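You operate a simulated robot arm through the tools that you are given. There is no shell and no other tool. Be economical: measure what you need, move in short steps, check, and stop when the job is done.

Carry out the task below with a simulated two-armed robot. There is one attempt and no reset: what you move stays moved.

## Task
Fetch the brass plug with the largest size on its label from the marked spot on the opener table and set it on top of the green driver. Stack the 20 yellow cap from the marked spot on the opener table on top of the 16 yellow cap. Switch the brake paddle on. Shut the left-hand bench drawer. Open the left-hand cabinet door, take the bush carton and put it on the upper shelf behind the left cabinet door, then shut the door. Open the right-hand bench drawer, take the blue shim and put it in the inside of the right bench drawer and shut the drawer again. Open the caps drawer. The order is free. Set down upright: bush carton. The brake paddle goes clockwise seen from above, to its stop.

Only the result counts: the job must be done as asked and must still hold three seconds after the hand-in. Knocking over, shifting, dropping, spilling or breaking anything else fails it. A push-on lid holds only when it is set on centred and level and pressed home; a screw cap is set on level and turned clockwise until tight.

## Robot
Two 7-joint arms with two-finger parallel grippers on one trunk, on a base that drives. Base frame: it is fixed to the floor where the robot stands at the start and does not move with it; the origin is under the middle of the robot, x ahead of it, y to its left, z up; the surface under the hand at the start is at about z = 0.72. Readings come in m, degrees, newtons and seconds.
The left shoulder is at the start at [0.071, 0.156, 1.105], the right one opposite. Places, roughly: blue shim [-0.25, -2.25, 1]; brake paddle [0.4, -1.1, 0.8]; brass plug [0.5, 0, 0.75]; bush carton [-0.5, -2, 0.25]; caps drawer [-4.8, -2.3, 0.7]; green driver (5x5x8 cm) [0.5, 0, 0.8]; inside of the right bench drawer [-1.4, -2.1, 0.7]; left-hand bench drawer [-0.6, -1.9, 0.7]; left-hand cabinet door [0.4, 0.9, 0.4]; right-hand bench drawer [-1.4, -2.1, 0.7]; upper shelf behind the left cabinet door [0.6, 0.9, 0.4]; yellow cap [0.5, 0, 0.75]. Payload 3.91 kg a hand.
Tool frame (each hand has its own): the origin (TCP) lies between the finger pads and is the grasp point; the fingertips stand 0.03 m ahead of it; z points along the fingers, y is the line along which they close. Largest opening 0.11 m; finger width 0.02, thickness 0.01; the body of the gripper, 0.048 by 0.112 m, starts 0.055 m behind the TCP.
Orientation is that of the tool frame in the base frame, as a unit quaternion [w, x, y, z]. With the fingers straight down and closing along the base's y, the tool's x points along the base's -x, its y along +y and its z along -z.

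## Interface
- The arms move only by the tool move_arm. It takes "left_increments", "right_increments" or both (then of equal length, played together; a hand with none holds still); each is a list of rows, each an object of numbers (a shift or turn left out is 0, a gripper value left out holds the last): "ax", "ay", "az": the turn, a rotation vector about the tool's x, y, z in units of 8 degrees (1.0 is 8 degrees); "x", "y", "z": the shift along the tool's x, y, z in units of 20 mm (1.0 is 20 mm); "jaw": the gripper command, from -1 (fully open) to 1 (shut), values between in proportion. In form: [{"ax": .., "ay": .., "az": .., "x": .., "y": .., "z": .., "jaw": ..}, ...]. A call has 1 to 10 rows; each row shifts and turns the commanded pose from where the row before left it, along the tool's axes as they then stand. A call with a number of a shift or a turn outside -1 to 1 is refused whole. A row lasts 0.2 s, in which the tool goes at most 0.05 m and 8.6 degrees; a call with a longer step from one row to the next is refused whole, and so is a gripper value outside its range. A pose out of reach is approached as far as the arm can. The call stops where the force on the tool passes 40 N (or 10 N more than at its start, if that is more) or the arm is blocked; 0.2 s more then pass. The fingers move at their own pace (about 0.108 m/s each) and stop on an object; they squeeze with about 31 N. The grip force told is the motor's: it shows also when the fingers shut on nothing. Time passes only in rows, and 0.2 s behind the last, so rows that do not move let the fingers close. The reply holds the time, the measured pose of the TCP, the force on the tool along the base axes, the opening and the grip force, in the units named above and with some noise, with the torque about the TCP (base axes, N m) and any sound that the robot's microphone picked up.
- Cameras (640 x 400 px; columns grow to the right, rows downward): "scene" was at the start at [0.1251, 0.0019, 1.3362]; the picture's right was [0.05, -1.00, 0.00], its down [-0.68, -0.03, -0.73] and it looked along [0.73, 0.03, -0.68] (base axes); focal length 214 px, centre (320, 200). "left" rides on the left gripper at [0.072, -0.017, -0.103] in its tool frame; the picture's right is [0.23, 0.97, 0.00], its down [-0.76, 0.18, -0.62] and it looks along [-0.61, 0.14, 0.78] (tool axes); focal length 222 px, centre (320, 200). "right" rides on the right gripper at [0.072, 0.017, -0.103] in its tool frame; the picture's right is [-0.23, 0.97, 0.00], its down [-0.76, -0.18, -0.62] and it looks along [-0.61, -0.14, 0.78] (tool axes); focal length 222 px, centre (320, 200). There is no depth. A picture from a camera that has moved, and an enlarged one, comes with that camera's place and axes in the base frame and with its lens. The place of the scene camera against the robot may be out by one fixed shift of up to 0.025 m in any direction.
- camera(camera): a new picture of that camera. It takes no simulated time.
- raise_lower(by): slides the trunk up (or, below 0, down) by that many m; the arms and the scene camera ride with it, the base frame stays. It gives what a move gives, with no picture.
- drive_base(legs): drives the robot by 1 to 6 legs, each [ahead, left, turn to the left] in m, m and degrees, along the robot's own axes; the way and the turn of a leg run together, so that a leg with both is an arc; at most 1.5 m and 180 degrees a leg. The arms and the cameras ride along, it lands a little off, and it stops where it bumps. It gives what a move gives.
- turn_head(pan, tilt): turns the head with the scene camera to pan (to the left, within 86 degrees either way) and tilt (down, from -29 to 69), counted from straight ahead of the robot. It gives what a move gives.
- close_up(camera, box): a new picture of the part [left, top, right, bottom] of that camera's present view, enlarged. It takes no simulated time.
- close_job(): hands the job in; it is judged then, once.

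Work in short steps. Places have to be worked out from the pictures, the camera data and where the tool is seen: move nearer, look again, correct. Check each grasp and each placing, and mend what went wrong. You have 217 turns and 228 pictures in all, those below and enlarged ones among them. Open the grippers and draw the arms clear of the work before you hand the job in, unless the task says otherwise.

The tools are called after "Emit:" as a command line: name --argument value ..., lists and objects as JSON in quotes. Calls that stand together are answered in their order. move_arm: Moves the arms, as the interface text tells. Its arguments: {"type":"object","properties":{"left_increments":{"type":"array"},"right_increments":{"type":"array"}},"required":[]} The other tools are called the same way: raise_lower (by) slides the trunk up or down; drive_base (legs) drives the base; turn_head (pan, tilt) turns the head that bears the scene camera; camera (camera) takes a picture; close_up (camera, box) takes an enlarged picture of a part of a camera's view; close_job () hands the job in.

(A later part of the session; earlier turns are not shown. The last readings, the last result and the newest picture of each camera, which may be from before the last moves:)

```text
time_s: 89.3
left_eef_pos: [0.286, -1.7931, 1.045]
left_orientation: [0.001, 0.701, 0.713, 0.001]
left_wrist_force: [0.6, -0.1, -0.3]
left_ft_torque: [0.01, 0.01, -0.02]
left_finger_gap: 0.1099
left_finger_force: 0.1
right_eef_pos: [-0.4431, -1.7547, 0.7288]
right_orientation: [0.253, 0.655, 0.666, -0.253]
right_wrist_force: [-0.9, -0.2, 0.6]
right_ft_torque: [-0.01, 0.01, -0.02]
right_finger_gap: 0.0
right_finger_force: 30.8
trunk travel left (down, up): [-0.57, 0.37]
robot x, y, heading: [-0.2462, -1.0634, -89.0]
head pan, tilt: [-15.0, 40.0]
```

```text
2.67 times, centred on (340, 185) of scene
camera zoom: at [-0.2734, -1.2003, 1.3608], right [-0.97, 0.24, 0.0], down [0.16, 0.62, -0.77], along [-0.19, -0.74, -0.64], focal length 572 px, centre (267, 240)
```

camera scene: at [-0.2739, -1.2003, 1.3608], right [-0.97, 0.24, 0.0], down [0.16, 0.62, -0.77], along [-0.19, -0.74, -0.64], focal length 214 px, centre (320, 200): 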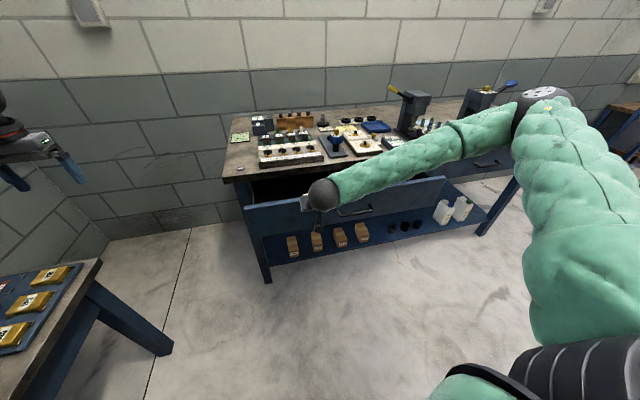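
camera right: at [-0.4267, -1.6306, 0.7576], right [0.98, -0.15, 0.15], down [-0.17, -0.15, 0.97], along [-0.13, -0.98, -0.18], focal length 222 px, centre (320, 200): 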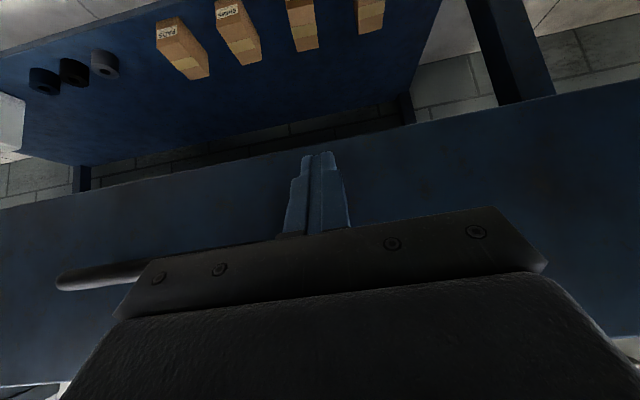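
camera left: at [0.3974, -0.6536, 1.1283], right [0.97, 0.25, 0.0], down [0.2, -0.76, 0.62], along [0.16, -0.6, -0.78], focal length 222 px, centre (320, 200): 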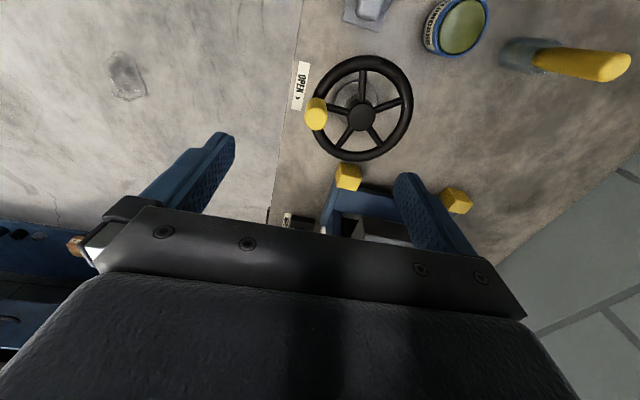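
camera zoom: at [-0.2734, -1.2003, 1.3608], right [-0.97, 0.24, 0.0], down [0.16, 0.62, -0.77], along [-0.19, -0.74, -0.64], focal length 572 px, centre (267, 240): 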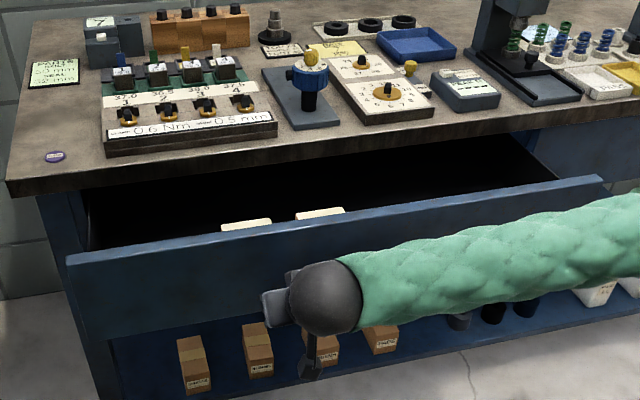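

I raise the fingertips a little and pull the hand back so that the base can come closer before pushing.

Emit:
move_arm --right_increments '[{"x": -0.5, "z": -0.55}, {"x": -0.5, "z": -0.55}, {"x": 0.74, "z": -0.67}, {"x": 0.74, "z": -0.67}, {"x": 0.74, "z": -0.67}, {"x": 0.74, "z": -0.67}, {"x": 0.74, "z": -0.67}, {"x": 0.74, "z": -0.67}]'

Emit:
drive_base --legs '[[0.14, 0, -1]]'

Emit:
move_arm --right_increments '[{"x": -0.74, "z": 0.67}, {"x": -0.74, "z": 0.67}, {"x": -0.74, "z": 0.67}, {"x": -0.74, "z": 0.67}, {"x": -0.74, "z": 0.67}, {"x": -0.74, "z": 0.67}, {"x": -0.74, "z": 0.67}, {"x": -0.74, "z": 0.67}]'

Emit:
camera --camera "right"

Emit:
camera --camera "scene"

```text
time_s: 91.1
left_eef_pos: [0.285, -1.7925, 1.0463]
left_orientation: [0.0, 0.701, 0.713, 0.0]
left_wrist_force: [-0.1, -0.6, -0.1]
left_ft_torque: [0.0, -0.02, 0.0]
left_finger_gap: 0.1098
left_finger_force: 0.0
right_eef_pos: [-0.4459, -1.634, 0.7603]
right_orientation: [0.253, 0.654, 0.666, -0.252]
right_wrist_force: [0.3, -1.0, 1.0]
right_ft_torque: [0.01, -0.01, 0.0]
right_finger_gap: 0.0
right_finger_force: 30.9
trunk travel left (down, up): [-0.57, 0.37]
robot x, y, heading: [-0.2494, -1.0659, -89.0]
head pan, tilt: [-15.0, 40.0]
```

```text
time_s: 92.5
left_eef_pos: [0.2676, -1.9496, 1.0445]
left_orientation: [0.0, 0.709, 0.705, 0.001]
left_wrist_force: [-1.2, -0.2, 0.1]
left_ft_torque: [0.08, -0.01, 0.01]
left_finger_gap: 0.11
left_finger_force: 0.1
right_eef_pos: [-0.458, -1.7722, 0.7584]
right_orientation: [0.25, 0.662, 0.659, -0.256]
right_wrist_force: [-0.5, -0.6, -0.7]
right_ft_torque: [0.03, 0.0, -0.04]
right_finger_gap: 0.0001
right_finger_force: 31.0
trunk travel left (down, up): [-0.57, 0.37]
robot x, y, heading: [-0.2439, -1.2011, -90.4]
head pan, tilt: [-15.0, 40.0]
```

```text
time_s: 94.2
left_eef_pos: [0.2681, -1.9486, 1.0444]
left_orientation: [-0.001, 0.71, 0.704, 0.001]
left_wrist_force: [-0.2, 0.2, -0.1]
left_ft_torque: [0.02, 0.03, 0.0]
left_finger_gap: 0.1101
left_finger_force: 0.0
right_eef_pos: [-0.4597, -1.9338, 0.759]
right_orientation: [0.249, 0.662, 0.659, -0.256]
right_wrist_force: [-0.2, 1.4, 0.0]
right_ft_torque: [-0.01, 0.0, 0.01]
right_finger_gap: 0.0
right_finger_force: 30.8
trunk travel left (down, up): [-0.57, 0.37]
robot x, y, heading: [-0.2466, -1.2035, -90.2]
head pan, tilt: [-15.0, 40.0]
```

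```text
163 pictures are left
camera right: at [-0.4405, -1.8101, 0.7864], right [0.97, -0.18, 0.15], down [-0.17, -0.15, 0.97], along [-0.15, -0.97, -0.18], focal length 222 px, centre (320, 200)
```

right: 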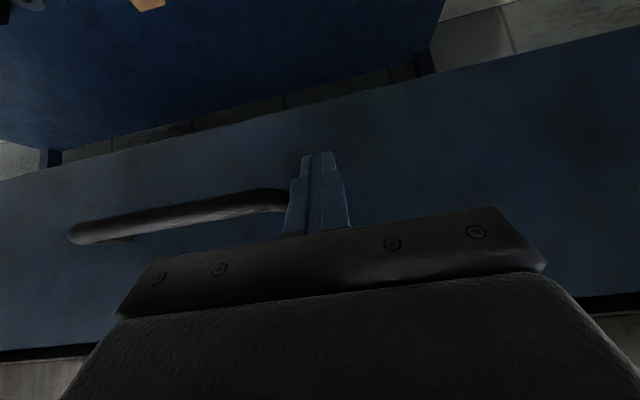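

```text
162 pictures are left
camera scene: at [-0.2762, -1.3421, 1.3607], right [-0.96, 0.27, 0.0], down [0.17, 0.62, -0.77], along [-0.2, -0.74, -0.64], focal length 214 px, centre (320, 200)
```

scene: 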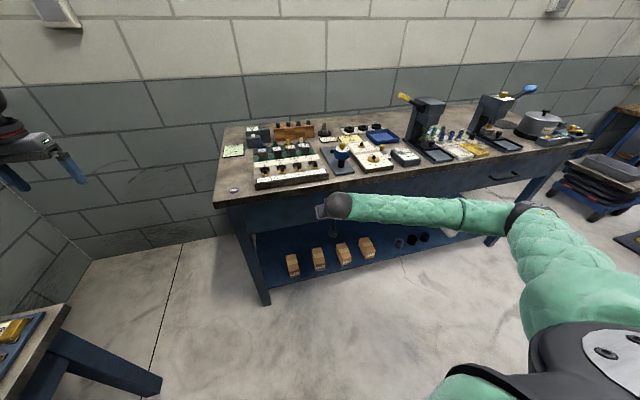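

The drawer is nearly in. I push on until it stops.

Emit:
move_arm --right_increments '[{"x": -0.56, "z": 0.5}, {"x": -0.56, "z": 0.5}, {"x": -0.56, "z": 0.5}, {"x": -0.37, "z": 0.34}, {"x": -0.37, "z": 0.34}, {"x": -0.37, "z": 0.34}, {"x": -0.37, "z": 0.34}, {"x": -0.37, "z": 0.34}]'

Emit:
camera --camera "right"

Emit:
close_up --camera "scene" --box '[200, 90, 440, 240]'

```text
time_s: 94.7
left_eef_pos: [0.2674, -1.9471, 1.0449]
left_orientation: [0.0, 0.709, 0.705, 0.0]
left_wrist_force: [-0.1, -0.6, 0.0]
left_ft_torque: [0.02, 0.01, 0.02]
left_finger_gap: 0.1097
left_finger_force: 0.1
right_eef_pos: [-0.4608, -1.941, 0.7585]
right_orientation: [0.247, 0.663, 0.659, -0.254]
right_wrist_force: [-3.4, 15.6, 9.7]
right_ft_torque: [-0.04, -0.08, -0.1]
right_finger_gap: 0.0002
right_finger_force: 30.9
trunk travel left (down, up): [-0.57, 0.37]
robot x, y, heading: [-0.2475, -1.2074, -90.3]
head pan, tilt: [-15.0, 40.0]
stopped in row 2 (right hand): the force on the tool passed its limit at 56 N (the readings are from after the stop); the commanded pose is now the measured one
```

```text
161 pictures are left
camera right: at [-0.4406, -1.8179, 0.7873], right [0.97, -0.18, 0.14], down [-0.17, -0.16, 0.97], along [-0.15, -0.97, -0.18], focal length 222 px, centre (320, 200)
```

right: 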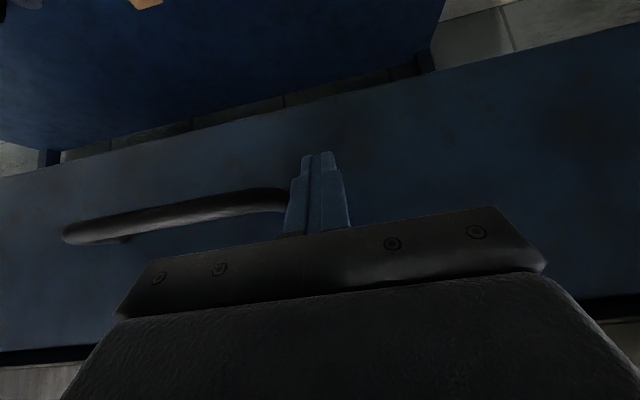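

```text
2.67 times, centred on (320, 165) of scene
camera zoom: at [-0.2765, -1.3414, 1.3608], right [-0.96, 0.27, 0.0], down [0.17, 0.62, -0.77], along [-0.2, -0.74, -0.64], focal length 572 px, centre (320, 293)
```

zoom: 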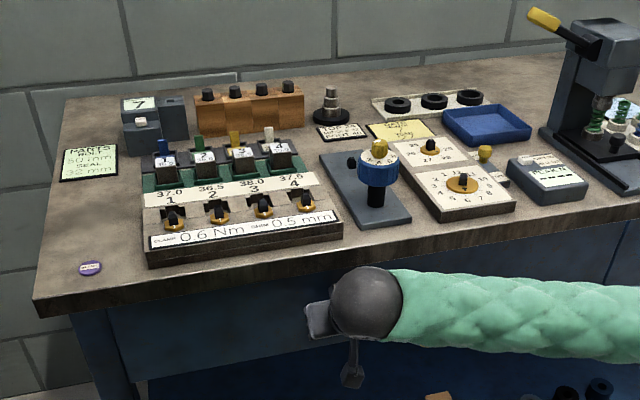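

Hard stop reached. I withdraw the hand and check the drawer, then look at the shim rack.

Emit:
move_arm --right_increments '[{"x": 0.74, "z": -0.67}, {"x": 0.74, "z": -0.67}, {"x": 0.74, "z": -0.67}, {"x": 0.74, "z": -0.67}, {"x": 0.74, "z": -0.67}, {"x": 0.74, "z": -0.67}, {"y": -1}, {"y": -1}, {"y": -1}, {"y": -1}]'

Emit:
turn_head --pan 0 --tilt 35

Emit:
camera --camera "scene"

Emit:
close_up --camera "scene" --box '[270, 100, 350, 150]'

```text
time_s: 96.9
left_eef_pos: [0.2679, -1.9475, 1.0454]
left_orientation: [0.0, 0.709, 0.705, 0.0]
left_wrist_force: [0.0, -0.9, 0.1]
left_ft_torque: [-0.01, -0.03, -0.04]
left_finger_gap: 0.1101
left_finger_force: 0.0
right_eef_pos: [-0.5405, -1.8221, 0.7602]
right_orientation: [0.248, 0.663, 0.659, -0.254]
right_wrist_force: [-0.2, 0.6, -0.5]
right_ft_torque: [0.02, -0.03, 0.02]
right_finger_gap: 0.0
right_finger_force: 31.0
trunk travel left (down, up): [-0.57, 0.37]
robot x, y, heading: [-0.2456, -1.2059, -90.7]
head pan, tilt: [-15.0, 40.0]
```

```text
time_s: 97.6
left_eef_pos: [0.2669, -1.9474, 1.045]
left_orientation: [0.001, 0.71, 0.705, 0.0]
left_wrist_force: [0.0, -0.7, 0.2]
left_ft_torque: [-0.04, 0.01, -0.06]
left_finger_gap: 0.1098
left_finger_force: 0.1
right_eef_pos: [-0.5401, -1.822, 0.7613]
right_orientation: [0.248, 0.663, 0.659, -0.254]
right_wrist_force: [0.3, -0.3, 0.4]
right_ft_torque: [-0.03, 0.0, 0.01]
right_finger_gap: 0.0001
right_finger_force: 31.3
trunk travel left (down, up): [-0.57, 0.37]
robot x, y, heading: [-0.2467, -1.204, -90.4]
head pan, tilt: [0.0, 35.0]
```

```text
159 pictures are left
camera scene: at [-0.2547, -1.3475, 1.3683], right [-1.0, 0.01, 0.0], down [0.0, 0.57, -0.82], along [-0.01, -0.82, -0.57], focal length 214 px, centre (320, 200)
```

scene: 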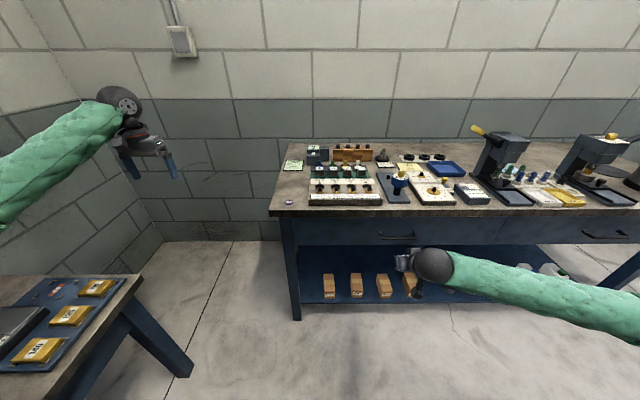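

```text
8.00 times, centred on (310, 125) of scene
camera zoom: at [-0.2547, -1.3475, 1.3683], right [-1.0, 0.01, 0.0], down [0.0, 0.57, -0.82], along [-0.01, -0.82, -0.57], focal length 1716 px, centre (400, 800)
```

zoom: 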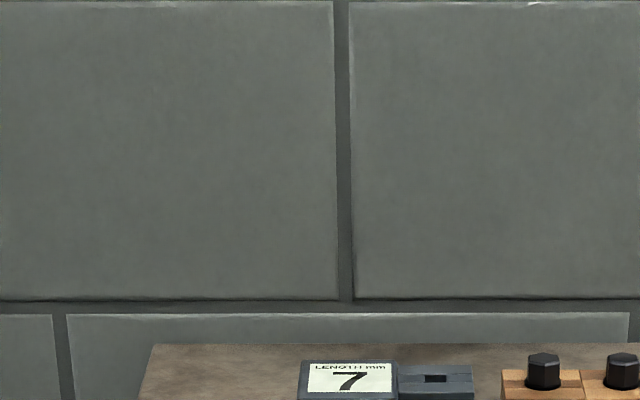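

Drawer looks flush. I zoom into the rack, the cartons and the right drawer.

Emit:
close_up --camera "scene" --box '[290, 135, 390, 215]'

Emit:
close_up --camera "scene" --box '[310, 260, 430, 310]'

Emit:
close_up --camera "scene" --box '[380, 120, 640, 260]'

```text
5.00 times, centred on (340, 175) of scene
camera zoom: at [-0.2547, -1.3475, 1.3683], right [-1.0, 0.01, 0.0], down [0.0, 0.57, -0.82], along [-0.01, -0.82, -0.57], focal length 1072 px, centre (220, 325)
```

zoom: 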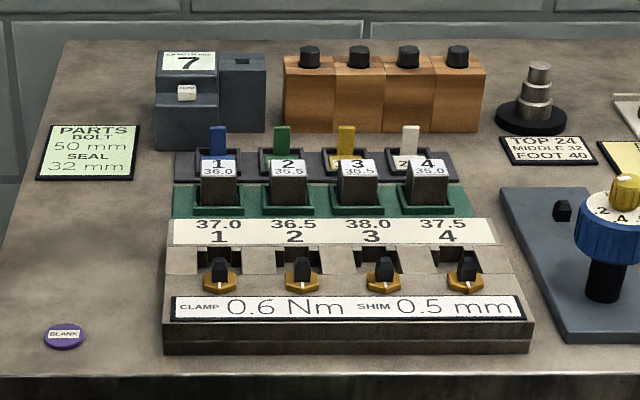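

```text
5.33 times, centred on (370, 285) of scene
camera zoom: at [-0.2547, -1.3475, 1.3683], right [-1.0, 0.01, 0.0], down [0.0, 0.57, -0.82], along [-0.01, -0.82, -0.57], focal length 1144 px, centre (53, -253)
```

zoom: 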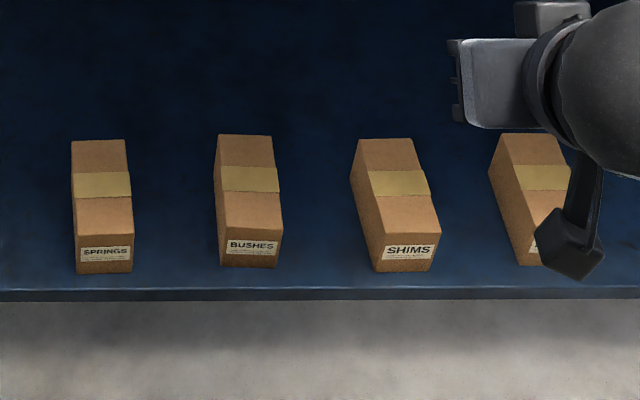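

```text
2.46 times, centred on (510, 190) of scene
camera zoom: at [-0.2547, -1.3475, 1.3683], right [-1.0, 0.01, 0.0], down [0.0, 0.57, -0.82], along [-0.01, -0.82, -0.57], focal length 528 px, centre (-148, 225)
```

zoom: 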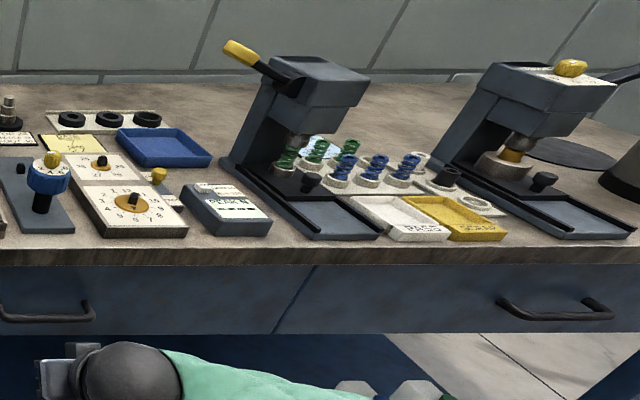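

The blue shim stands behind gauge block 1, near [-0.26, -2.23]. The bush carton is the second from the left. I'll pick the shim with the left hand, so I back and raise the right hand while bringing the left hand over.

Emit:
move_arm --right_increments '[{"x": 0.05, "z": -0.99}, {"x": 0.05, "z": -0.99}, {"x": 0.05, "z": -0.99}, {"x": 0.05, "z": -0.99}, {"x": 0.05, "z": -0.99}, {"x": 0.05, "z": -0.99}, {"x": 0.05, "z": -0.99}, {"x": 0.05, "z": -0.99}, {"x": 0.05, "z": -0.99}, {"x": 0.05, "z": -0.99}]' --left_increments '[{"y": -1, "z": -0.5}, {"y": -1, "z": -0.5}, {"y": -1, "z": -0.5}, {"y": -1, "z": -0.5}, {"y": -1, "z": -0.5}, {"y": -1, "z": -0.5}, {"y": -1, "z": -0.5}, {"y": -1, "z": -0.5}, {"y": -1, "z": -0.5}, {"y": -1, "z": -0.5}]'

Emit:
move_arm --left_increments '[{"y": -1, "x": 0.4, "jaw": 0.1}, {"y": -1, "x": 0.4}, {"y": -1, "x": 0.4}, {"y": -1, "x": 0.4}, {"y": -1, "x": 0.4}, {"y": -1, "x": 0.4}, {"y": -1, "x": 0.4}, {"y": -1, "x": 0.4}, {"y": -1, "x": 0.4}, {"y": -1, "x": 0.4}]'

Emit:
drive_base --legs '[[0.14, 0, 0]]'

Emit:
camera --camera "left"

Emit:
camera --camera "scene"

```text
time_s: 99.8
left_eef_pos: [0.067, -1.9446, 1.144]
left_orientation: [0.001, 0.708, 0.706, 0.001]
left_wrist_force: [0.2, 0.2, -0.2]
left_ft_torque: [0.0, 0.0, 0.02]
left_finger_gap: 0.1101
left_finger_force: 0.1
right_eef_pos: [-0.5509, -1.7753, 0.8685]
right_orientation: [0.248, 0.662, 0.66, -0.253]
right_wrist_force: [0.3, -1.0, 0.4]
right_ft_torque: [0.01, 0.0, 0.01]
right_finger_gap: 0.0
right_finger_force: 30.9
right hand out of reach, approached as far as the arm can: row 5, 6, 7, 8, 9, 10
trunk travel left (down, up): [-0.57, 0.37]
robot x, y, heading: [-0.245, -1.2062, -90.1]
head pan, tilt: [0.0, 35.0]
```

```text
time_s: 102.0
left_eef_pos: [-0.1321, -1.8654, 1.1445]
left_orientation: [0.0, 0.71, 0.704, 0.001]
left_wrist_force: [0.1, -0.7, -0.1]
left_ft_torque: [-0.05, 0.0, 0.02]
left_finger_gap: 0.0495
left_finger_force: 0.1
right_eef_pos: [-0.5509, -1.7756, 0.8696]
right_orientation: [0.248, 0.663, 0.66, -0.254]
right_wrist_force: [0.2, -0.2, 0.5]
right_ft_torque: [-0.02, -0.04, -0.01]
right_finger_gap: 0.0001
right_finger_force: 30.5
trunk travel left (down, up): [-0.57, 0.37]
robot x, y, heading: [-0.2479, -1.2104, -90.6]
head pan, tilt: [0.0, 35.0]
```

```text
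time_s: 103.4
left_eef_pos: [-0.1273, -2.0079, 1.1429]
left_orientation: [0.0, 0.707, 0.707, 0.001]
left_wrist_force: [-0.3, -0.6, 0.1]
left_ft_torque: [0.03, -0.01, -0.01]
left_finger_gap: 0.0496
left_finger_force: 0.0
right_eef_pos: [-0.5479, -1.9195, 0.8679]
right_orientation: [0.248, 0.662, 0.661, -0.253]
right_wrist_force: [0.6, -0.7, -0.3]
right_ft_torque: [0.01, 0.0, 0.02]
right_finger_gap: 0.0
right_finger_force: 31.0
trunk travel left (down, up): [-0.57, 0.37]
robot x, y, heading: [-0.2475, -1.3479, -90.0]
head pan, tilt: [0.0, 35.0]
```

```text
154 pictures are left
camera left: at [-0.1445, -1.937, 1.2465], right [0.97, 0.23, 0.0], down [0.18, -0.76, 0.62], along [0.14, -0.6, -0.78], focal length 222 px, centre (320, 200)
```

left: 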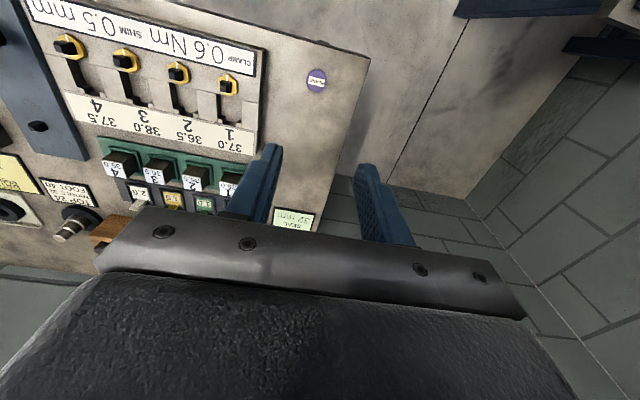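

```text
153 pictures are left
camera scene: at [-0.2545, -1.4912, 1.368], right [-1.0, 0.0, 0.0], down [0.0, 0.58, -0.82], along [0.0, -0.82, -0.58], focal length 214 px, centre (320, 200)
```

scene: 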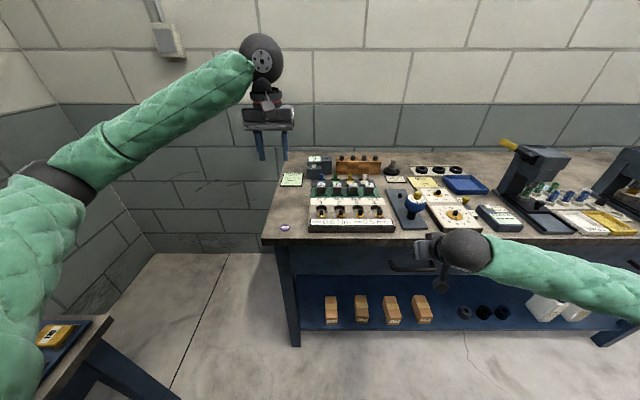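

I zoom on the shim from this new position for triangulation.

Emit:
close_up --camera "scene" --box '[290, 140, 390, 215]'

Emit:
close_up --camera "left" --box '[80, 100, 280, 230]'

```text
5.33 times, centred on (340, 178) of scene
camera zoom: at [-0.2545, -1.4912, 1.368], right [-1.0, 0.0, 0.0], down [0.0, 0.58, -0.82], along [0.0, -0.82, -0.58], focal length 1144 px, centre (213, 320)
```

zoom: 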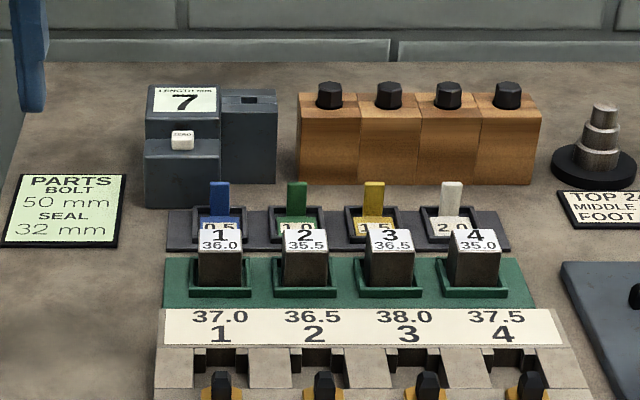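

```text
3.08 times, centred on (180, 165) of left
camera zoom: at [-0.1445, -1.937, 1.2465], right [0.97, 0.23, 0.0], down [0.18, -0.76, 0.62], along [0.14, -0.6, -0.78], focal length 684 px, centre (751, 308)
```

zoom: 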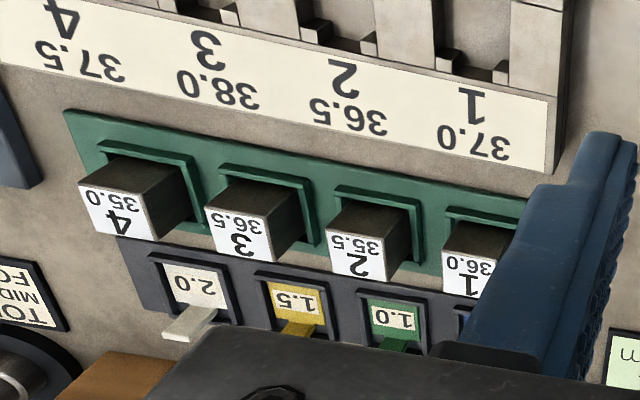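

The tab sits at about [-0.26, -2.21], its top near z 0.97. I move the left hand nearer and look.

Emit:
move_arm --left_increments '[{"y": -0.95, "x": -0.8}, {"y": -0.95, "x": -0.8}, {"y": -0.95, "x": -0.8}, {"y": -0.95, "x": -0.8}, {"y": -0.95, "x": -0.8}, {"y": -0.95, "x": -0.8}, {"y": -0.8, "x": -0.7}, {}]' --right_increments '[{"x": 0.74, "z": -0.67}, {"x": 0.74, "z": -0.67}, {"x": 0.74, "z": -0.67}, {}, {}, {}, {}, {}]'

Emit:
camera --camera "left"

Emit:
close_up --camera "scene" --box '[270, 90, 390, 190]'

```text
time_s: 105.2
left_eef_pos: [-0.2551, -2.1162, 1.1433]
left_orientation: [-0.001, 0.707, 0.707, 0.0]
left_wrist_force: [-0.5, -0.3, -0.1]
left_ft_torque: [0.0, 0.0, -0.02]
left_finger_gap: 0.0495
left_finger_force: 0.0
right_eef_pos: [-0.5573, -1.911, 0.8518]
right_orientation: [0.249, 0.661, 0.661, -0.254]
right_wrist_force: [0.1, -0.5, 0.3]
right_ft_torque: [-0.01, -0.02, -0.02]
right_finger_gap: 0.0001
right_finger_force: 30.7
right hand out of reach, approached as far as the arm can: row 1, 2, 3
trunk travel left (down, up): [-0.57, 0.37]
robot x, y, heading: [-0.2437, -1.3502, -90.3]
head pan, tilt: [0.0, 35.0]
```

```text
150 pictures are left
camera left: at [-0.2723, -2.0437, 1.2485], right [0.97, 0.23, 0.0], down [0.18, -0.76, 0.62], along [0.14, -0.61, -0.78], focal length 222 px, centre (320, 200)
```

left: 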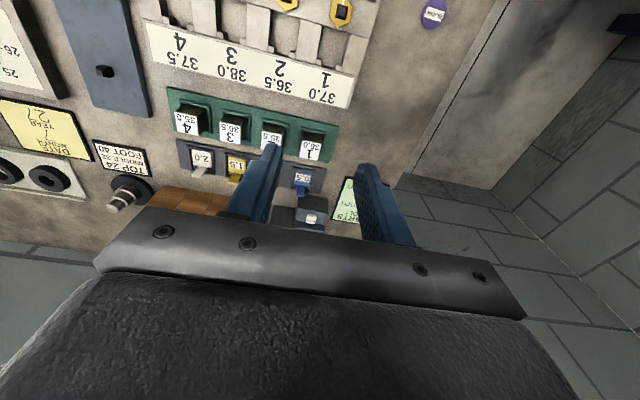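

```text
4.00 times, centred on (330, 140) of scene
camera zoom: at [-0.254, -1.489, 1.3683], right [-1.0, 0.0, 0.0], down [0.0, 0.57, -0.82], along [0.0, -0.82, -0.57], focal length 858 px, centre (280, 440)
```

zoom: 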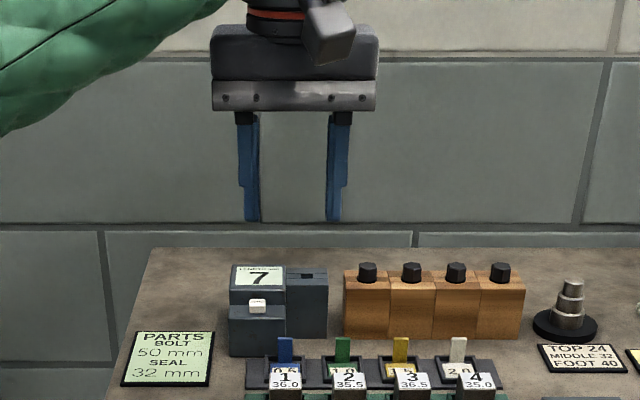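

I zoom on the blue tab in the left camera.

Emit:
close_up --camera "left" --box '[240, 120, 380, 220]'

```text
4.00 times, centred on (310, 170) of left
camera zoom: at [-0.2723, -2.0437, 1.2485], right [0.97, 0.23, 0.0], down [0.18, -0.76, 0.62], along [0.14, -0.61, -0.78], focal length 888 px, centre (360, 320)
```

zoom: 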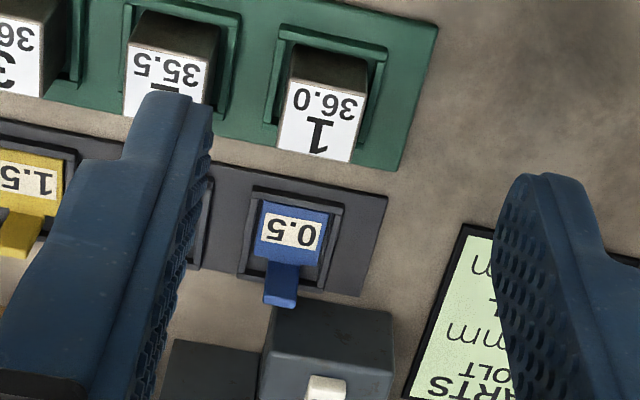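

Estimates disagree by a few centimetres, so I go nearer: forward 10 cm and down 7 cm, then look again.

Emit:
move_arm --left_increments '[{"x": -1, "z": 0.7}, {"x": -1, "z": 0.7}, {"x": -1, "z": 0.7}, {"x": -1, "z": 0.7}, {"x": -1, "z": 0.7}, {}]'

Emit:
camera --camera "left"

Emit:
close_up --camera "left" --box '[240, 60, 380, 160]'

Emit:
close_up --camera "scene" --box '[280, 110, 380, 190]'

```text
time_s: 106.6
left_eef_pos: [-0.2573, -2.2166, 1.073]
left_orientation: [0.0, 0.707, 0.707, 0.0]
left_wrist_force: [-0.2, 1.0, 1.0]
left_ft_torque: [0.0, -0.03, 0.01]
left_finger_gap: 0.0492
left_finger_force: 0.1
right_eef_pos: [-0.5562, -1.9119, 0.8528]
right_orientation: [0.248, 0.661, 0.661, -0.253]
right_wrist_force: [-0.1, 0.4, 0.1]
right_ft_torque: [0.01, 0.01, 0.02]
right_finger_gap: 0.0003
right_finger_force: 31.4
trunk travel left (down, up): [-0.57, 0.37]
robot x, y, heading: [-0.2446, -1.3466, -90.1]
head pan, tilt: [0.0, 35.0]
```

```text
147 pictures are left
camera left: at [-0.2738, -2.1446, 1.1768], right [0.97, 0.23, 0.0], down [0.18, -0.76, 0.62], along [0.14, -0.61, -0.78], focal length 222 px, centre (320, 200)
```

left: 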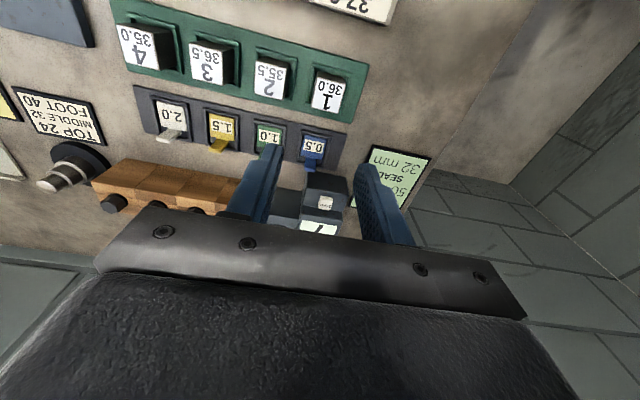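

```text
4.00 times, centred on (310, 110) of left
camera zoom: at [-0.2738, -2.1446, 1.1768], right [0.97, 0.23, 0.0], down [0.18, -0.76, 0.62], along [0.14, -0.61, -0.78], focal length 888 px, centre (360, 560)
```

zoom: 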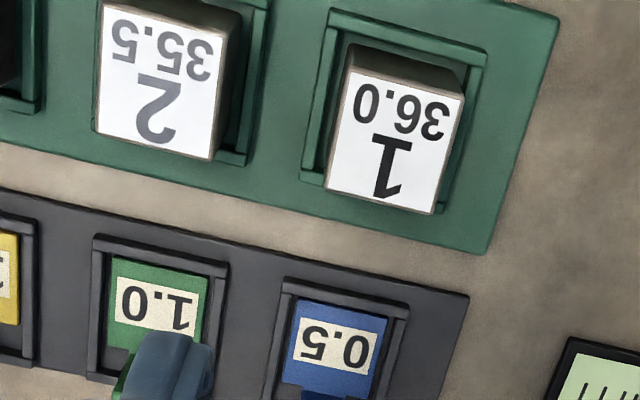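

```text
5.00 times, centred on (330, 150) of scene
camera zoom: at [-0.2543, -1.4886, 1.3684], right [-1.0, 0.0, 0.0], down [0.0, 0.57, -0.82], along [0.0, -0.82, -0.57], focal length 1072 px, centre (270, 450)
```

zoom: 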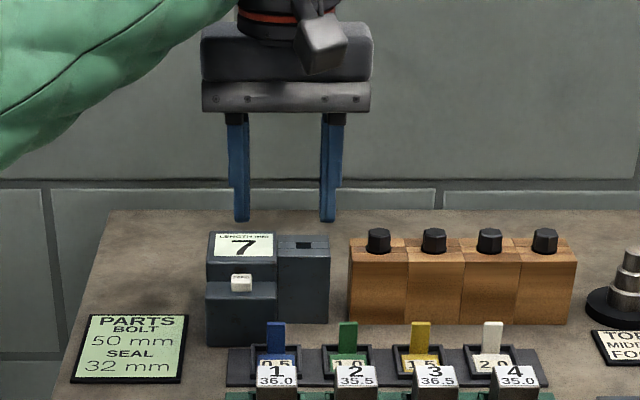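

Emit:
close_up --camera "left" --box '[270, 120, 370, 190]'

```text
5.71 times, centred on (320, 155) of left
camera zoom: at [-0.2738, -2.1446, 1.1768], right [0.97, 0.23, 0.0], down [0.18, -0.76, 0.62], along [0.14, -0.61, -0.78], focal length 1269 px, centre (320, 457)
```

zoom: 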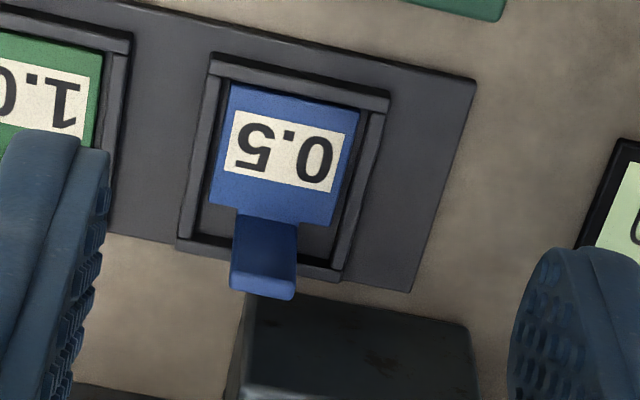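

The tab is at [-0.253, -2.297], top z 0.924, with a block 2.5 cm behind it. I move above it and check before going down.

Emit:
move_arm --left_increments '[{"x": -0.95, "y": 0.2, "z": 0.9}, {"x": -0.95, "z": 0.9}, {"x": -0.95, "z": 0.9}, {"x": -0.95, "z": 0.9}, {}]'

Emit:
camera --camera "left"

Emit:
close_up --camera "scene" --box '[280, 110, 380, 190]'

```text
time_s: 107.8
left_eef_pos: [-0.2541, -2.2956, 1.0016]
left_orientation: [0.001, 0.707, 0.707, 0.0]
left_wrist_force: [-0.1, 0.0, 0.6]
left_ft_torque: [0.01, 0.01, 0.03]
left_finger_gap: 0.0496
left_finger_force: 0.1
right_eef_pos: [-0.556, -1.911, 0.8513]
right_orientation: [0.248, 0.661, 0.661, -0.254]
right_wrist_force: [1.2, 0.2, 0.5]
right_ft_torque: [0.0, 0.02, -0.02]
right_finger_gap: 0.0002
right_finger_force: 31.5
trunk travel left (down, up): [-0.57, 0.37]
robot x, y, heading: [-0.2448, -1.3497, -89.9]
head pan, tilt: [0.0, 35.0]
```

```text
143 pictures are left
camera left: at [-0.27, -2.2222, 1.1054], right [0.97, 0.23, 0.0], down [0.18, -0.76, 0.62], along [0.14, -0.61, -0.78], focal length 222 px, centre (320, 200)
```

left: 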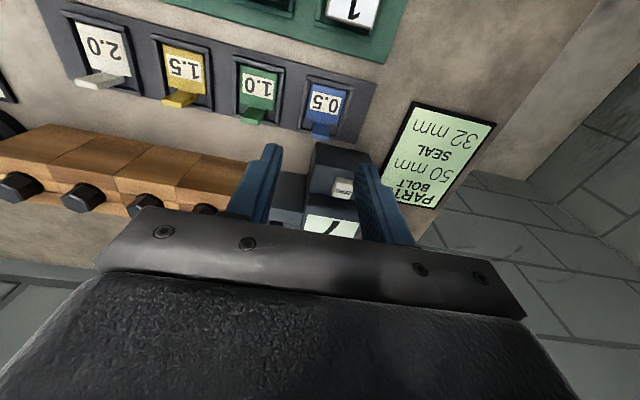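

```text
5.00 times, centred on (330, 150) of scene
camera zoom: at [-0.2543, -1.4888, 1.3684], right [-1.0, 0.0, 0.0], down [0.0, 0.57, -0.82], along [0.0, -0.82, -0.57], focal length 1072 px, centre (270, 450)
```

zoom: 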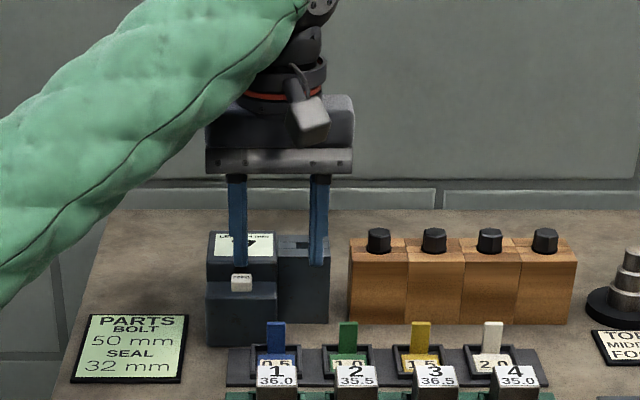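

Consistent. I descend to TCP z 0.932 and close on the tab.

Emit:
move_arm --left_increments '[{"z": 0.8, "y": 0.05}, {"z": 0.8}, {"z": 0.8}, {"z": 0.6}, {"z": 0.45}, {}]'

Emit:
close_up --camera "left" --box '[240, 90, 400, 200]'

Emit:
close_up --camera "scene" --box '[290, 130, 360, 190]'

```text
time_s: 109.2
left_eef_pos: [-0.2523, -2.2924, 0.9338]
left_orientation: [-0.001, 0.707, 0.707, 0.001]
left_wrist_force: [0.3, 0.5, 0.1]
left_ft_torque: [0.01, -0.02, 0.01]
left_finger_gap: 0.0496
left_finger_force: 0.1
right_eef_pos: [-0.5568, -1.9112, 0.8528]
right_orientation: [0.248, 0.661, 0.661, -0.253]
right_wrist_force: [-0.3, 0.0, -0.2]
right_ft_torque: [-0.01, 0.01, -0.01]
right_finger_gap: 0.0
right_finger_force: 31.2
trunk travel left (down, up): [-0.57, 0.37]
robot x, y, heading: [-0.2486, -1.349, -90.0]
head pan, tilt: [0.0, 35.0]
```

```text
3.64 times, centred on (320, 145) of left
camera zoom: at [-0.2694, -2.2204, 1.0363], right [0.97, 0.23, 0.0], down [0.18, -0.76, 0.62], along [0.14, -0.61, -0.78], focal length 808 px, centre (320, 400)
```

zoom: 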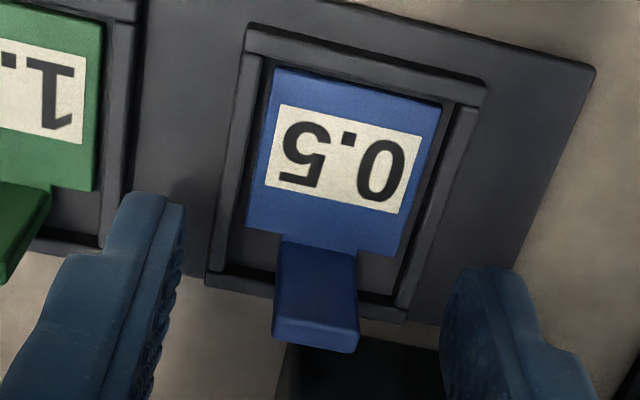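

```text
6.67 times, centred on (325, 160) of scene
camera zoom: at [-0.2546, -1.489, 1.3683], right [-1.0, 0.0, 0.0], down [0.0, 0.57, -0.82], along [0.0, -0.82, -0.57], focal length 1430 px, centre (287, 467)
```

zoom: 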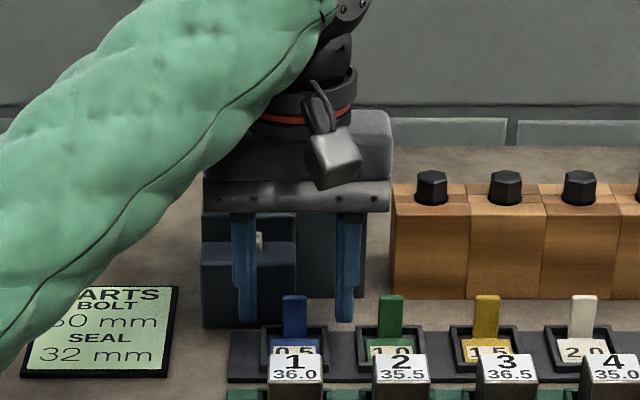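

Fingers straddle the tab properly. I close and lift a little.

Emit:
move_arm --left_increments '[{"x": -0.1, "jaw": 0.6}, {"jaw": 1}, {}, {}, {"z": -0.5}, {"z": -0.5}, {"z": -1}, {"z": -1}, {}]'

Emit:
camera --camera "left"

Emit:
close_up --camera "scene" --box '[290, 130, 360, 190]'

```text
time_s: 111.2
left_eef_pos: [-0.2525, -2.2948, 0.9922]
left_orientation: [0.0, 0.707, 0.707, 0.001]
left_wrist_force: [0.4, 0.2, -0.2]
left_ft_torque: [-0.01, -0.01, -0.03]
left_finger_gap: 0.014
left_finger_force: 30.8
right_eef_pos: [-0.5569, -1.9122, 0.8513]
right_orientation: [0.248, 0.661, 0.661, -0.253]
right_wrist_force: [-0.1, -0.6, -0.1]
right_ft_torque: [-0.02, -0.01, 0.0]
right_finger_gap: 0.0003
right_finger_force: 30.3
trunk travel left (down, up): [-0.57, 0.37]
robot x, y, heading: [-0.245, -1.354, -90.2]
head pan, tilt: [0.0, 35.0]
```

```text
139 pictures are left
camera left: at [-0.2698, -2.2224, 1.0944], right [0.97, 0.23, 0.0], down [0.18, -0.76, 0.62], along [0.14, -0.61, -0.78], focal length 222 px, centre (320, 200)
```

left: 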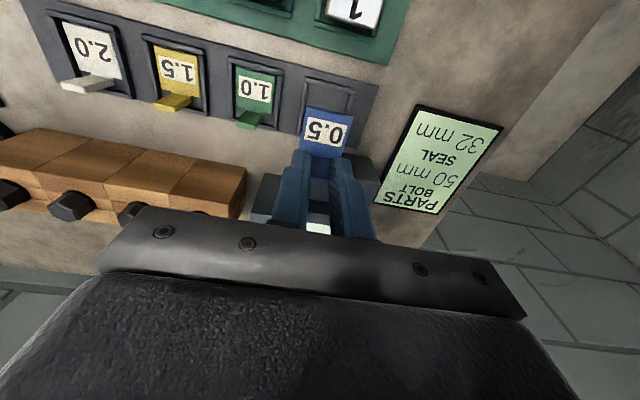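

```text
6.67 times, centred on (325, 160) of scene
camera zoom: at [-0.2547, -1.4894, 1.3682], right [-1.0, 0.0, 0.0], down [0.0, 0.57, -0.82], along [0.0, -0.82, -0.57], focal length 1430 px, centre (287, 467)
```

zoom: 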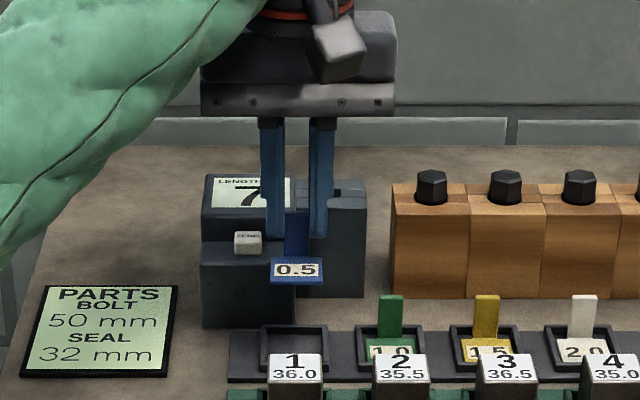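

Shim held. I lift and retract the left hand while bringing the right tool back to vertical and up, and check the floor to the right.

Emit:
move_arm --left_increments '[{"z": -1}, {"z": -1}, {"z": -1}, {"z": -1}, {"x": 1}, {"x": 1}, {"x": 1}, {"x": 1}, {"x": 1}, {"x": 1}]' --right_increments '[{"ay": 1}, {"ay": 1}, {"ay": 1}, {"ay": 1}, {"ay": 1}, {"z": -1}, {"z": -1}, {"z": -1}, {"z": -1}, {"z": -1}]'

Emit:
turn_head --pan -70 --tilt 45

Emit:
camera --camera "scene"

```text
time_s: 113.4
left_eef_pos: [-0.2514, -2.1731, 1.072]
left_orientation: [-0.001, 0.707, 0.707, 0.001]
left_wrist_force: [1.0, 0.0, 0.5]
left_ft_torque: [-0.03, 0.02, 0.04]
left_finger_gap: 0.0142
left_finger_force: 31.3
right_eef_pos: [-0.5574, -1.9095, 0.9506]
right_orientation: [0.008, 0.707, 0.707, -0.013]
right_wrist_force: [-0.7, -0.2, 1.0]
right_ft_torque: [0.0, 0.01, -0.01]
right_finger_gap: 0.0001
right_finger_force: 31.4
trunk travel left (down, up): [-0.57, 0.37]
robot x, y, heading: [-0.2499, -1.3464, -90.1]
head pan, tilt: [0.0, 35.0]
```

```text
time_s: 114.8
left_eef_pos: [-0.2514, -2.1743, 1.0709]
left_orientation: [0.0, 0.707, 0.707, 0.001]
left_wrist_force: [0.2, 0.2, -0.4]
left_ft_torque: [-0.01, 0.0, -0.02]
left_finger_gap: 0.0141
left_finger_force: 31.1
right_eef_pos: [-0.5572, -1.9107, 0.9504]
right_orientation: [0.007, 0.708, 0.706, -0.013]
right_wrist_force: [-0.4, 0.7, -0.2]
right_ft_torque: [-0.01, -0.01, 0.02]
right_finger_gap: 0.0
right_finger_force: 31.3
trunk travel left (down, up): [-0.57, 0.37]
robot x, y, heading: [-0.248, -1.3521, -90.1]
head pan, tilt: [-70.0, 45.0]
```

```text
137 pictures are left
camera scene: at [-0.3309, -1.4289, 1.3535], right [-0.34, 0.94, 0.0], down [0.66, 0.24, -0.71], along [-0.66, -0.24, -0.71], focal length 214 px, centre (320, 200)
```

scene: 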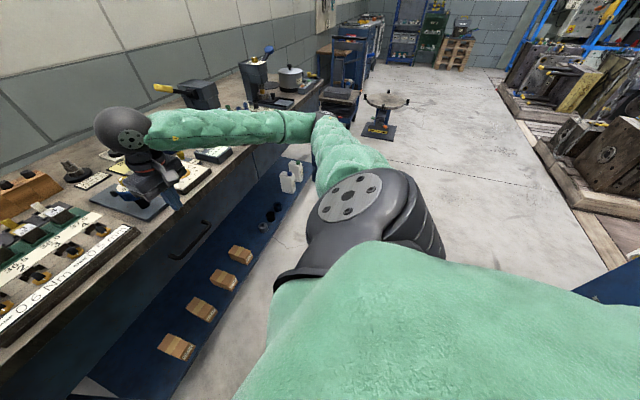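

I raise the trunk and pull the left hand in so that nothing sweeps the tall presses, then strafe right.

Emit:
raise_lower --by 0.3

Emit:
move_arm --left_increments '[{"x": 1}, {"x": 1}, {"x": 1}, {"x": 1}, {"x": 1}, {"x": 1}, {"x": 1}, {"x": 1}, {"x": 1}, {"x": 1}]'

Emit:
drive_base --legs '[[0, -0.95, 0]]'

Emit:
turn_head --pan 0 --tilt 50

Emit:
camera --camera "scene"

```text
time_s: 117.8
left_eef_pos: [-0.2505, -2.1736, 1.3706]
left_orientation: [-0.001, 0.707, 0.707, 0.001]
left_wrist_force: [-0.1, -0.3, 0.0]
left_ft_torque: [0.01, 0.03, 0.01]
left_finger_gap: 0.0142
left_finger_force: 31.4
right_eef_pos: [-0.5575, -1.9113, 1.2503]
right_orientation: [0.008, 0.708, 0.706, -0.012]
right_wrist_force: [0.4, -0.4, -0.1]
right_ft_torque: [-0.03, 0.0, -0.02]
right_finger_gap: 0.0
right_finger_force: 30.9
trunk travel left (down, up): [-0.87, 0.07]
robot x, y, heading: [-0.2443, -1.3478, -90.1]
head pan, tilt: [-70.0, 45.0]
```

```text
time_s: 120.0
left_eef_pos: [-0.2504, -1.9739, 1.3716]
left_orientation: [-0.001, 0.707, 0.707, 0.001]
left_wrist_force: [-0.1, -0.9, -0.8]
left_ft_torque: [-0.01, -0.01, -0.03]
left_finger_gap: 0.0142
left_finger_force: 31.3
right_eef_pos: [-0.5578, -1.9095, 1.2506]
right_orientation: [0.008, 0.707, 0.707, -0.013]
right_wrist_force: [0.4, -0.3, -0.4]
right_ft_torque: [-0.01, -0.01, 0.01]
right_finger_gap: 0.0
right_finger_force: 31.3
trunk travel left (down, up): [-0.87, 0.07]
robot x, y, heading: [-0.2451, -1.3514, -90.0]
head pan, tilt: [-70.0, 45.0]
```

```text
time_s: 125.0
left_eef_pos: [-1.2026, -1.9751, 1.3724]
left_orientation: [-0.001, 0.707, 0.707, 0.001]
left_wrist_force: [0.6, -0.2, 0.2]
left_ft_torque: [0.01, -0.06, 0.04]
left_finger_gap: 0.0142
left_finger_force: 31.1
right_eef_pos: [-1.51, -1.9096, 1.2507]
right_orientation: [0.008, 0.706, 0.708, -0.012]
right_wrist_force: [-0.2, -1.0, 0.1]
right_ft_torque: [0.0, 0.01, -0.01]
right_finger_gap: 0.0
right_finger_force: 31.3
trunk travel left (down, up): [-0.87, 0.07]
robot x, y, heading: [-1.1962, -1.345, -90.0]
head pan, tilt: [-70.0, 45.0]
```

```text
time_s: 126.4
left_eef_pos: [-1.2027, -1.9746, 1.3719]
left_orientation: [-0.001, 0.707, 0.708, 0.0]
left_wrist_force: [-0.3, -0.5, -0.6]
left_ft_torque: [-0.02, 0.0, -0.01]
left_finger_gap: 0.0144
left_finger_force: 30.8
right_eef_pos: [-1.5104, -1.9108, 1.25]
right_orientation: [0.008, 0.707, 0.707, -0.012]
right_wrist_force: [0.4, 0.2, -0.4]
right_ft_torque: [-0.02, 0.0, -0.02]
right_finger_gap: 0.0
right_finger_force: 31.2
trunk travel left (down, up): [-0.87, 0.07]
robot x, y, heading: [-1.1985, -1.348, -90.1]
head pan, tilt: [0.0, 50.0]
```

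```text
136 pictures are left
camera scene: at [-1.2067, -1.4778, 1.6466], right [-1.0, 0.0, 0.0], down [0.0, 0.77, -0.64], along [0.0, -0.64, -0.77], focal length 214 px, centre (320, 200)
```

scene: 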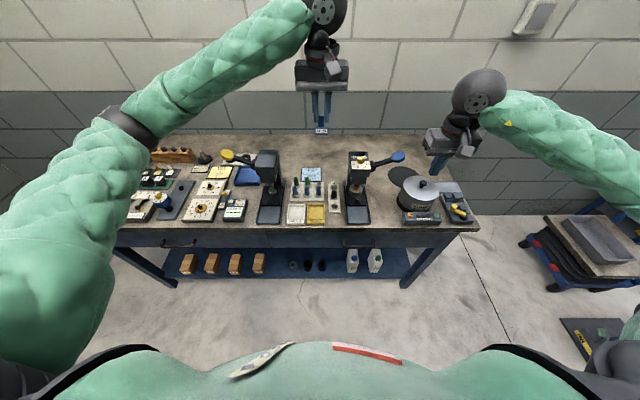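

The right drawer's handle is at about [-1.40, -1.94, 0.76]. To grip its horizontal bar I roll the right gripper 90° and pitch it forward, after backing off slightly.

Emit:
drive_base --legs '[[-0.1, 0, 0]]'

Emit:
move_arm --right_increments '[{"az": 1, "jaw": 0}, {"az": 1}, {"az": 1}, {"az": 1}, {"az": 1}, {"az": 1}, {"az": 1}, {"az": 1}, {"az": 1}, {"az": 1}]'

Emit:
move_arm --right_increments '[{"az": 1}, {"az": 0.25}, {"ax": -1}, {"ax": -1}, {"ax": -1}, {"ax": -1}, {"ax": -1}, {"ax": -1}]'

Emit:
camera --camera "scene"

```text
time_s: 127.5
left_eef_pos: [-1.2017, -1.8733, 1.3715]
left_orientation: [-0.001, 0.707, 0.707, 0.001]
left_wrist_force: [-0.8, -0.1, -0.4]
left_ft_torque: [0.02, -0.01, 0.03]
left_finger_gap: 0.0142
left_finger_force: 30.6
right_eef_pos: [-1.5083, -1.8103, 1.2503]
right_orientation: [0.008, 0.706, 0.708, -0.012]
right_wrist_force: [-0.5, 0.1, 0.0]
right_ft_torque: [0.0, 0.01, 0.01]
right_finger_gap: 0.0
right_finger_force: 30.8
trunk travel left (down, up): [-0.87, 0.07]
robot x, y, heading: [-1.1967, -1.2413, -90.0]
head pan, tilt: [0.0, 50.0]
```

```text
time_s: 129.7
left_eef_pos: [-1.202, -1.8755, 1.3706]
left_orientation: [-0.001, 0.707, 0.707, 0.001]
left_wrist_force: [-0.4, 0.7, -0.2]
left_ft_torque: [-0.01, -0.03, 0.03]
left_finger_gap: 0.0143
left_finger_force: 30.8
right_eef_pos: [-1.5094, -1.8097, 1.2481]
right_orientation: [0.014, 0.996, 0.087, -0.004]
right_wrist_force: [0.5, 0.3, -0.3]
right_ft_torque: [-0.02, 0.02, -0.02]
right_finger_gap: 0.055
right_finger_force: 0.0
trunk travel left (down, up): [-0.87, 0.07]
robot x, y, heading: [-1.1956, -1.2486, -90.1]
head pan, tilt: [0.0, 50.0]
```

```text
time_s: 131.5
left_eef_pos: [-1.2022, -1.8742, 1.3714]
left_orientation: [0.0, 0.707, 0.707, 0.001]
left_wrist_force: [0.1, -0.4, -0.1]
left_ft_torque: [0.02, 0.0, 0.0]
left_finger_gap: 0.014
left_finger_force: 31.0
right_eef_pos: [-1.5156, -1.8478, 1.2473]
right_orientation: [0.42, 0.908, 0.001, -0.002]
right_wrist_force: [0.8, 0.3, 0.9]
right_ft_torque: [0.0, 0.0, 0.03]
right_finger_gap: 0.0554
right_finger_force: 0.1
right hand out of reach, approached as far as the arm can: row 7, 8
trunk travel left (down, up): [-0.87, 0.07]
robot x, y, heading: [-1.1975, -1.2479, -90.1]
head pan, tilt: [0.0, 50.0]
```

```text
135 pictures are left
camera scene: at [-1.207, -1.3774, 1.6466], right [-1.0, 0.0, 0.0], down [0.0, 0.77, -0.64], along [0.0, -0.64, -0.77], focal length 214 px, centre (320, 200)
```

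scene: 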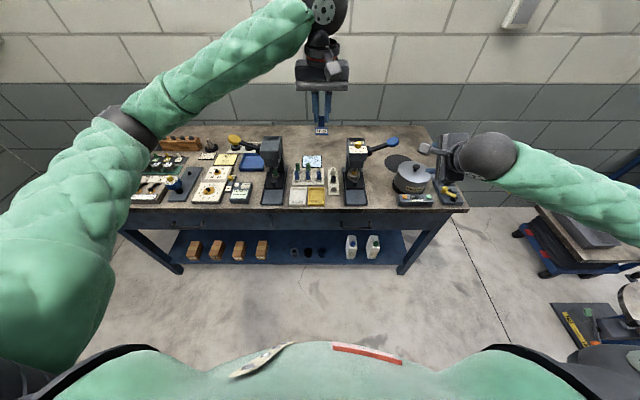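

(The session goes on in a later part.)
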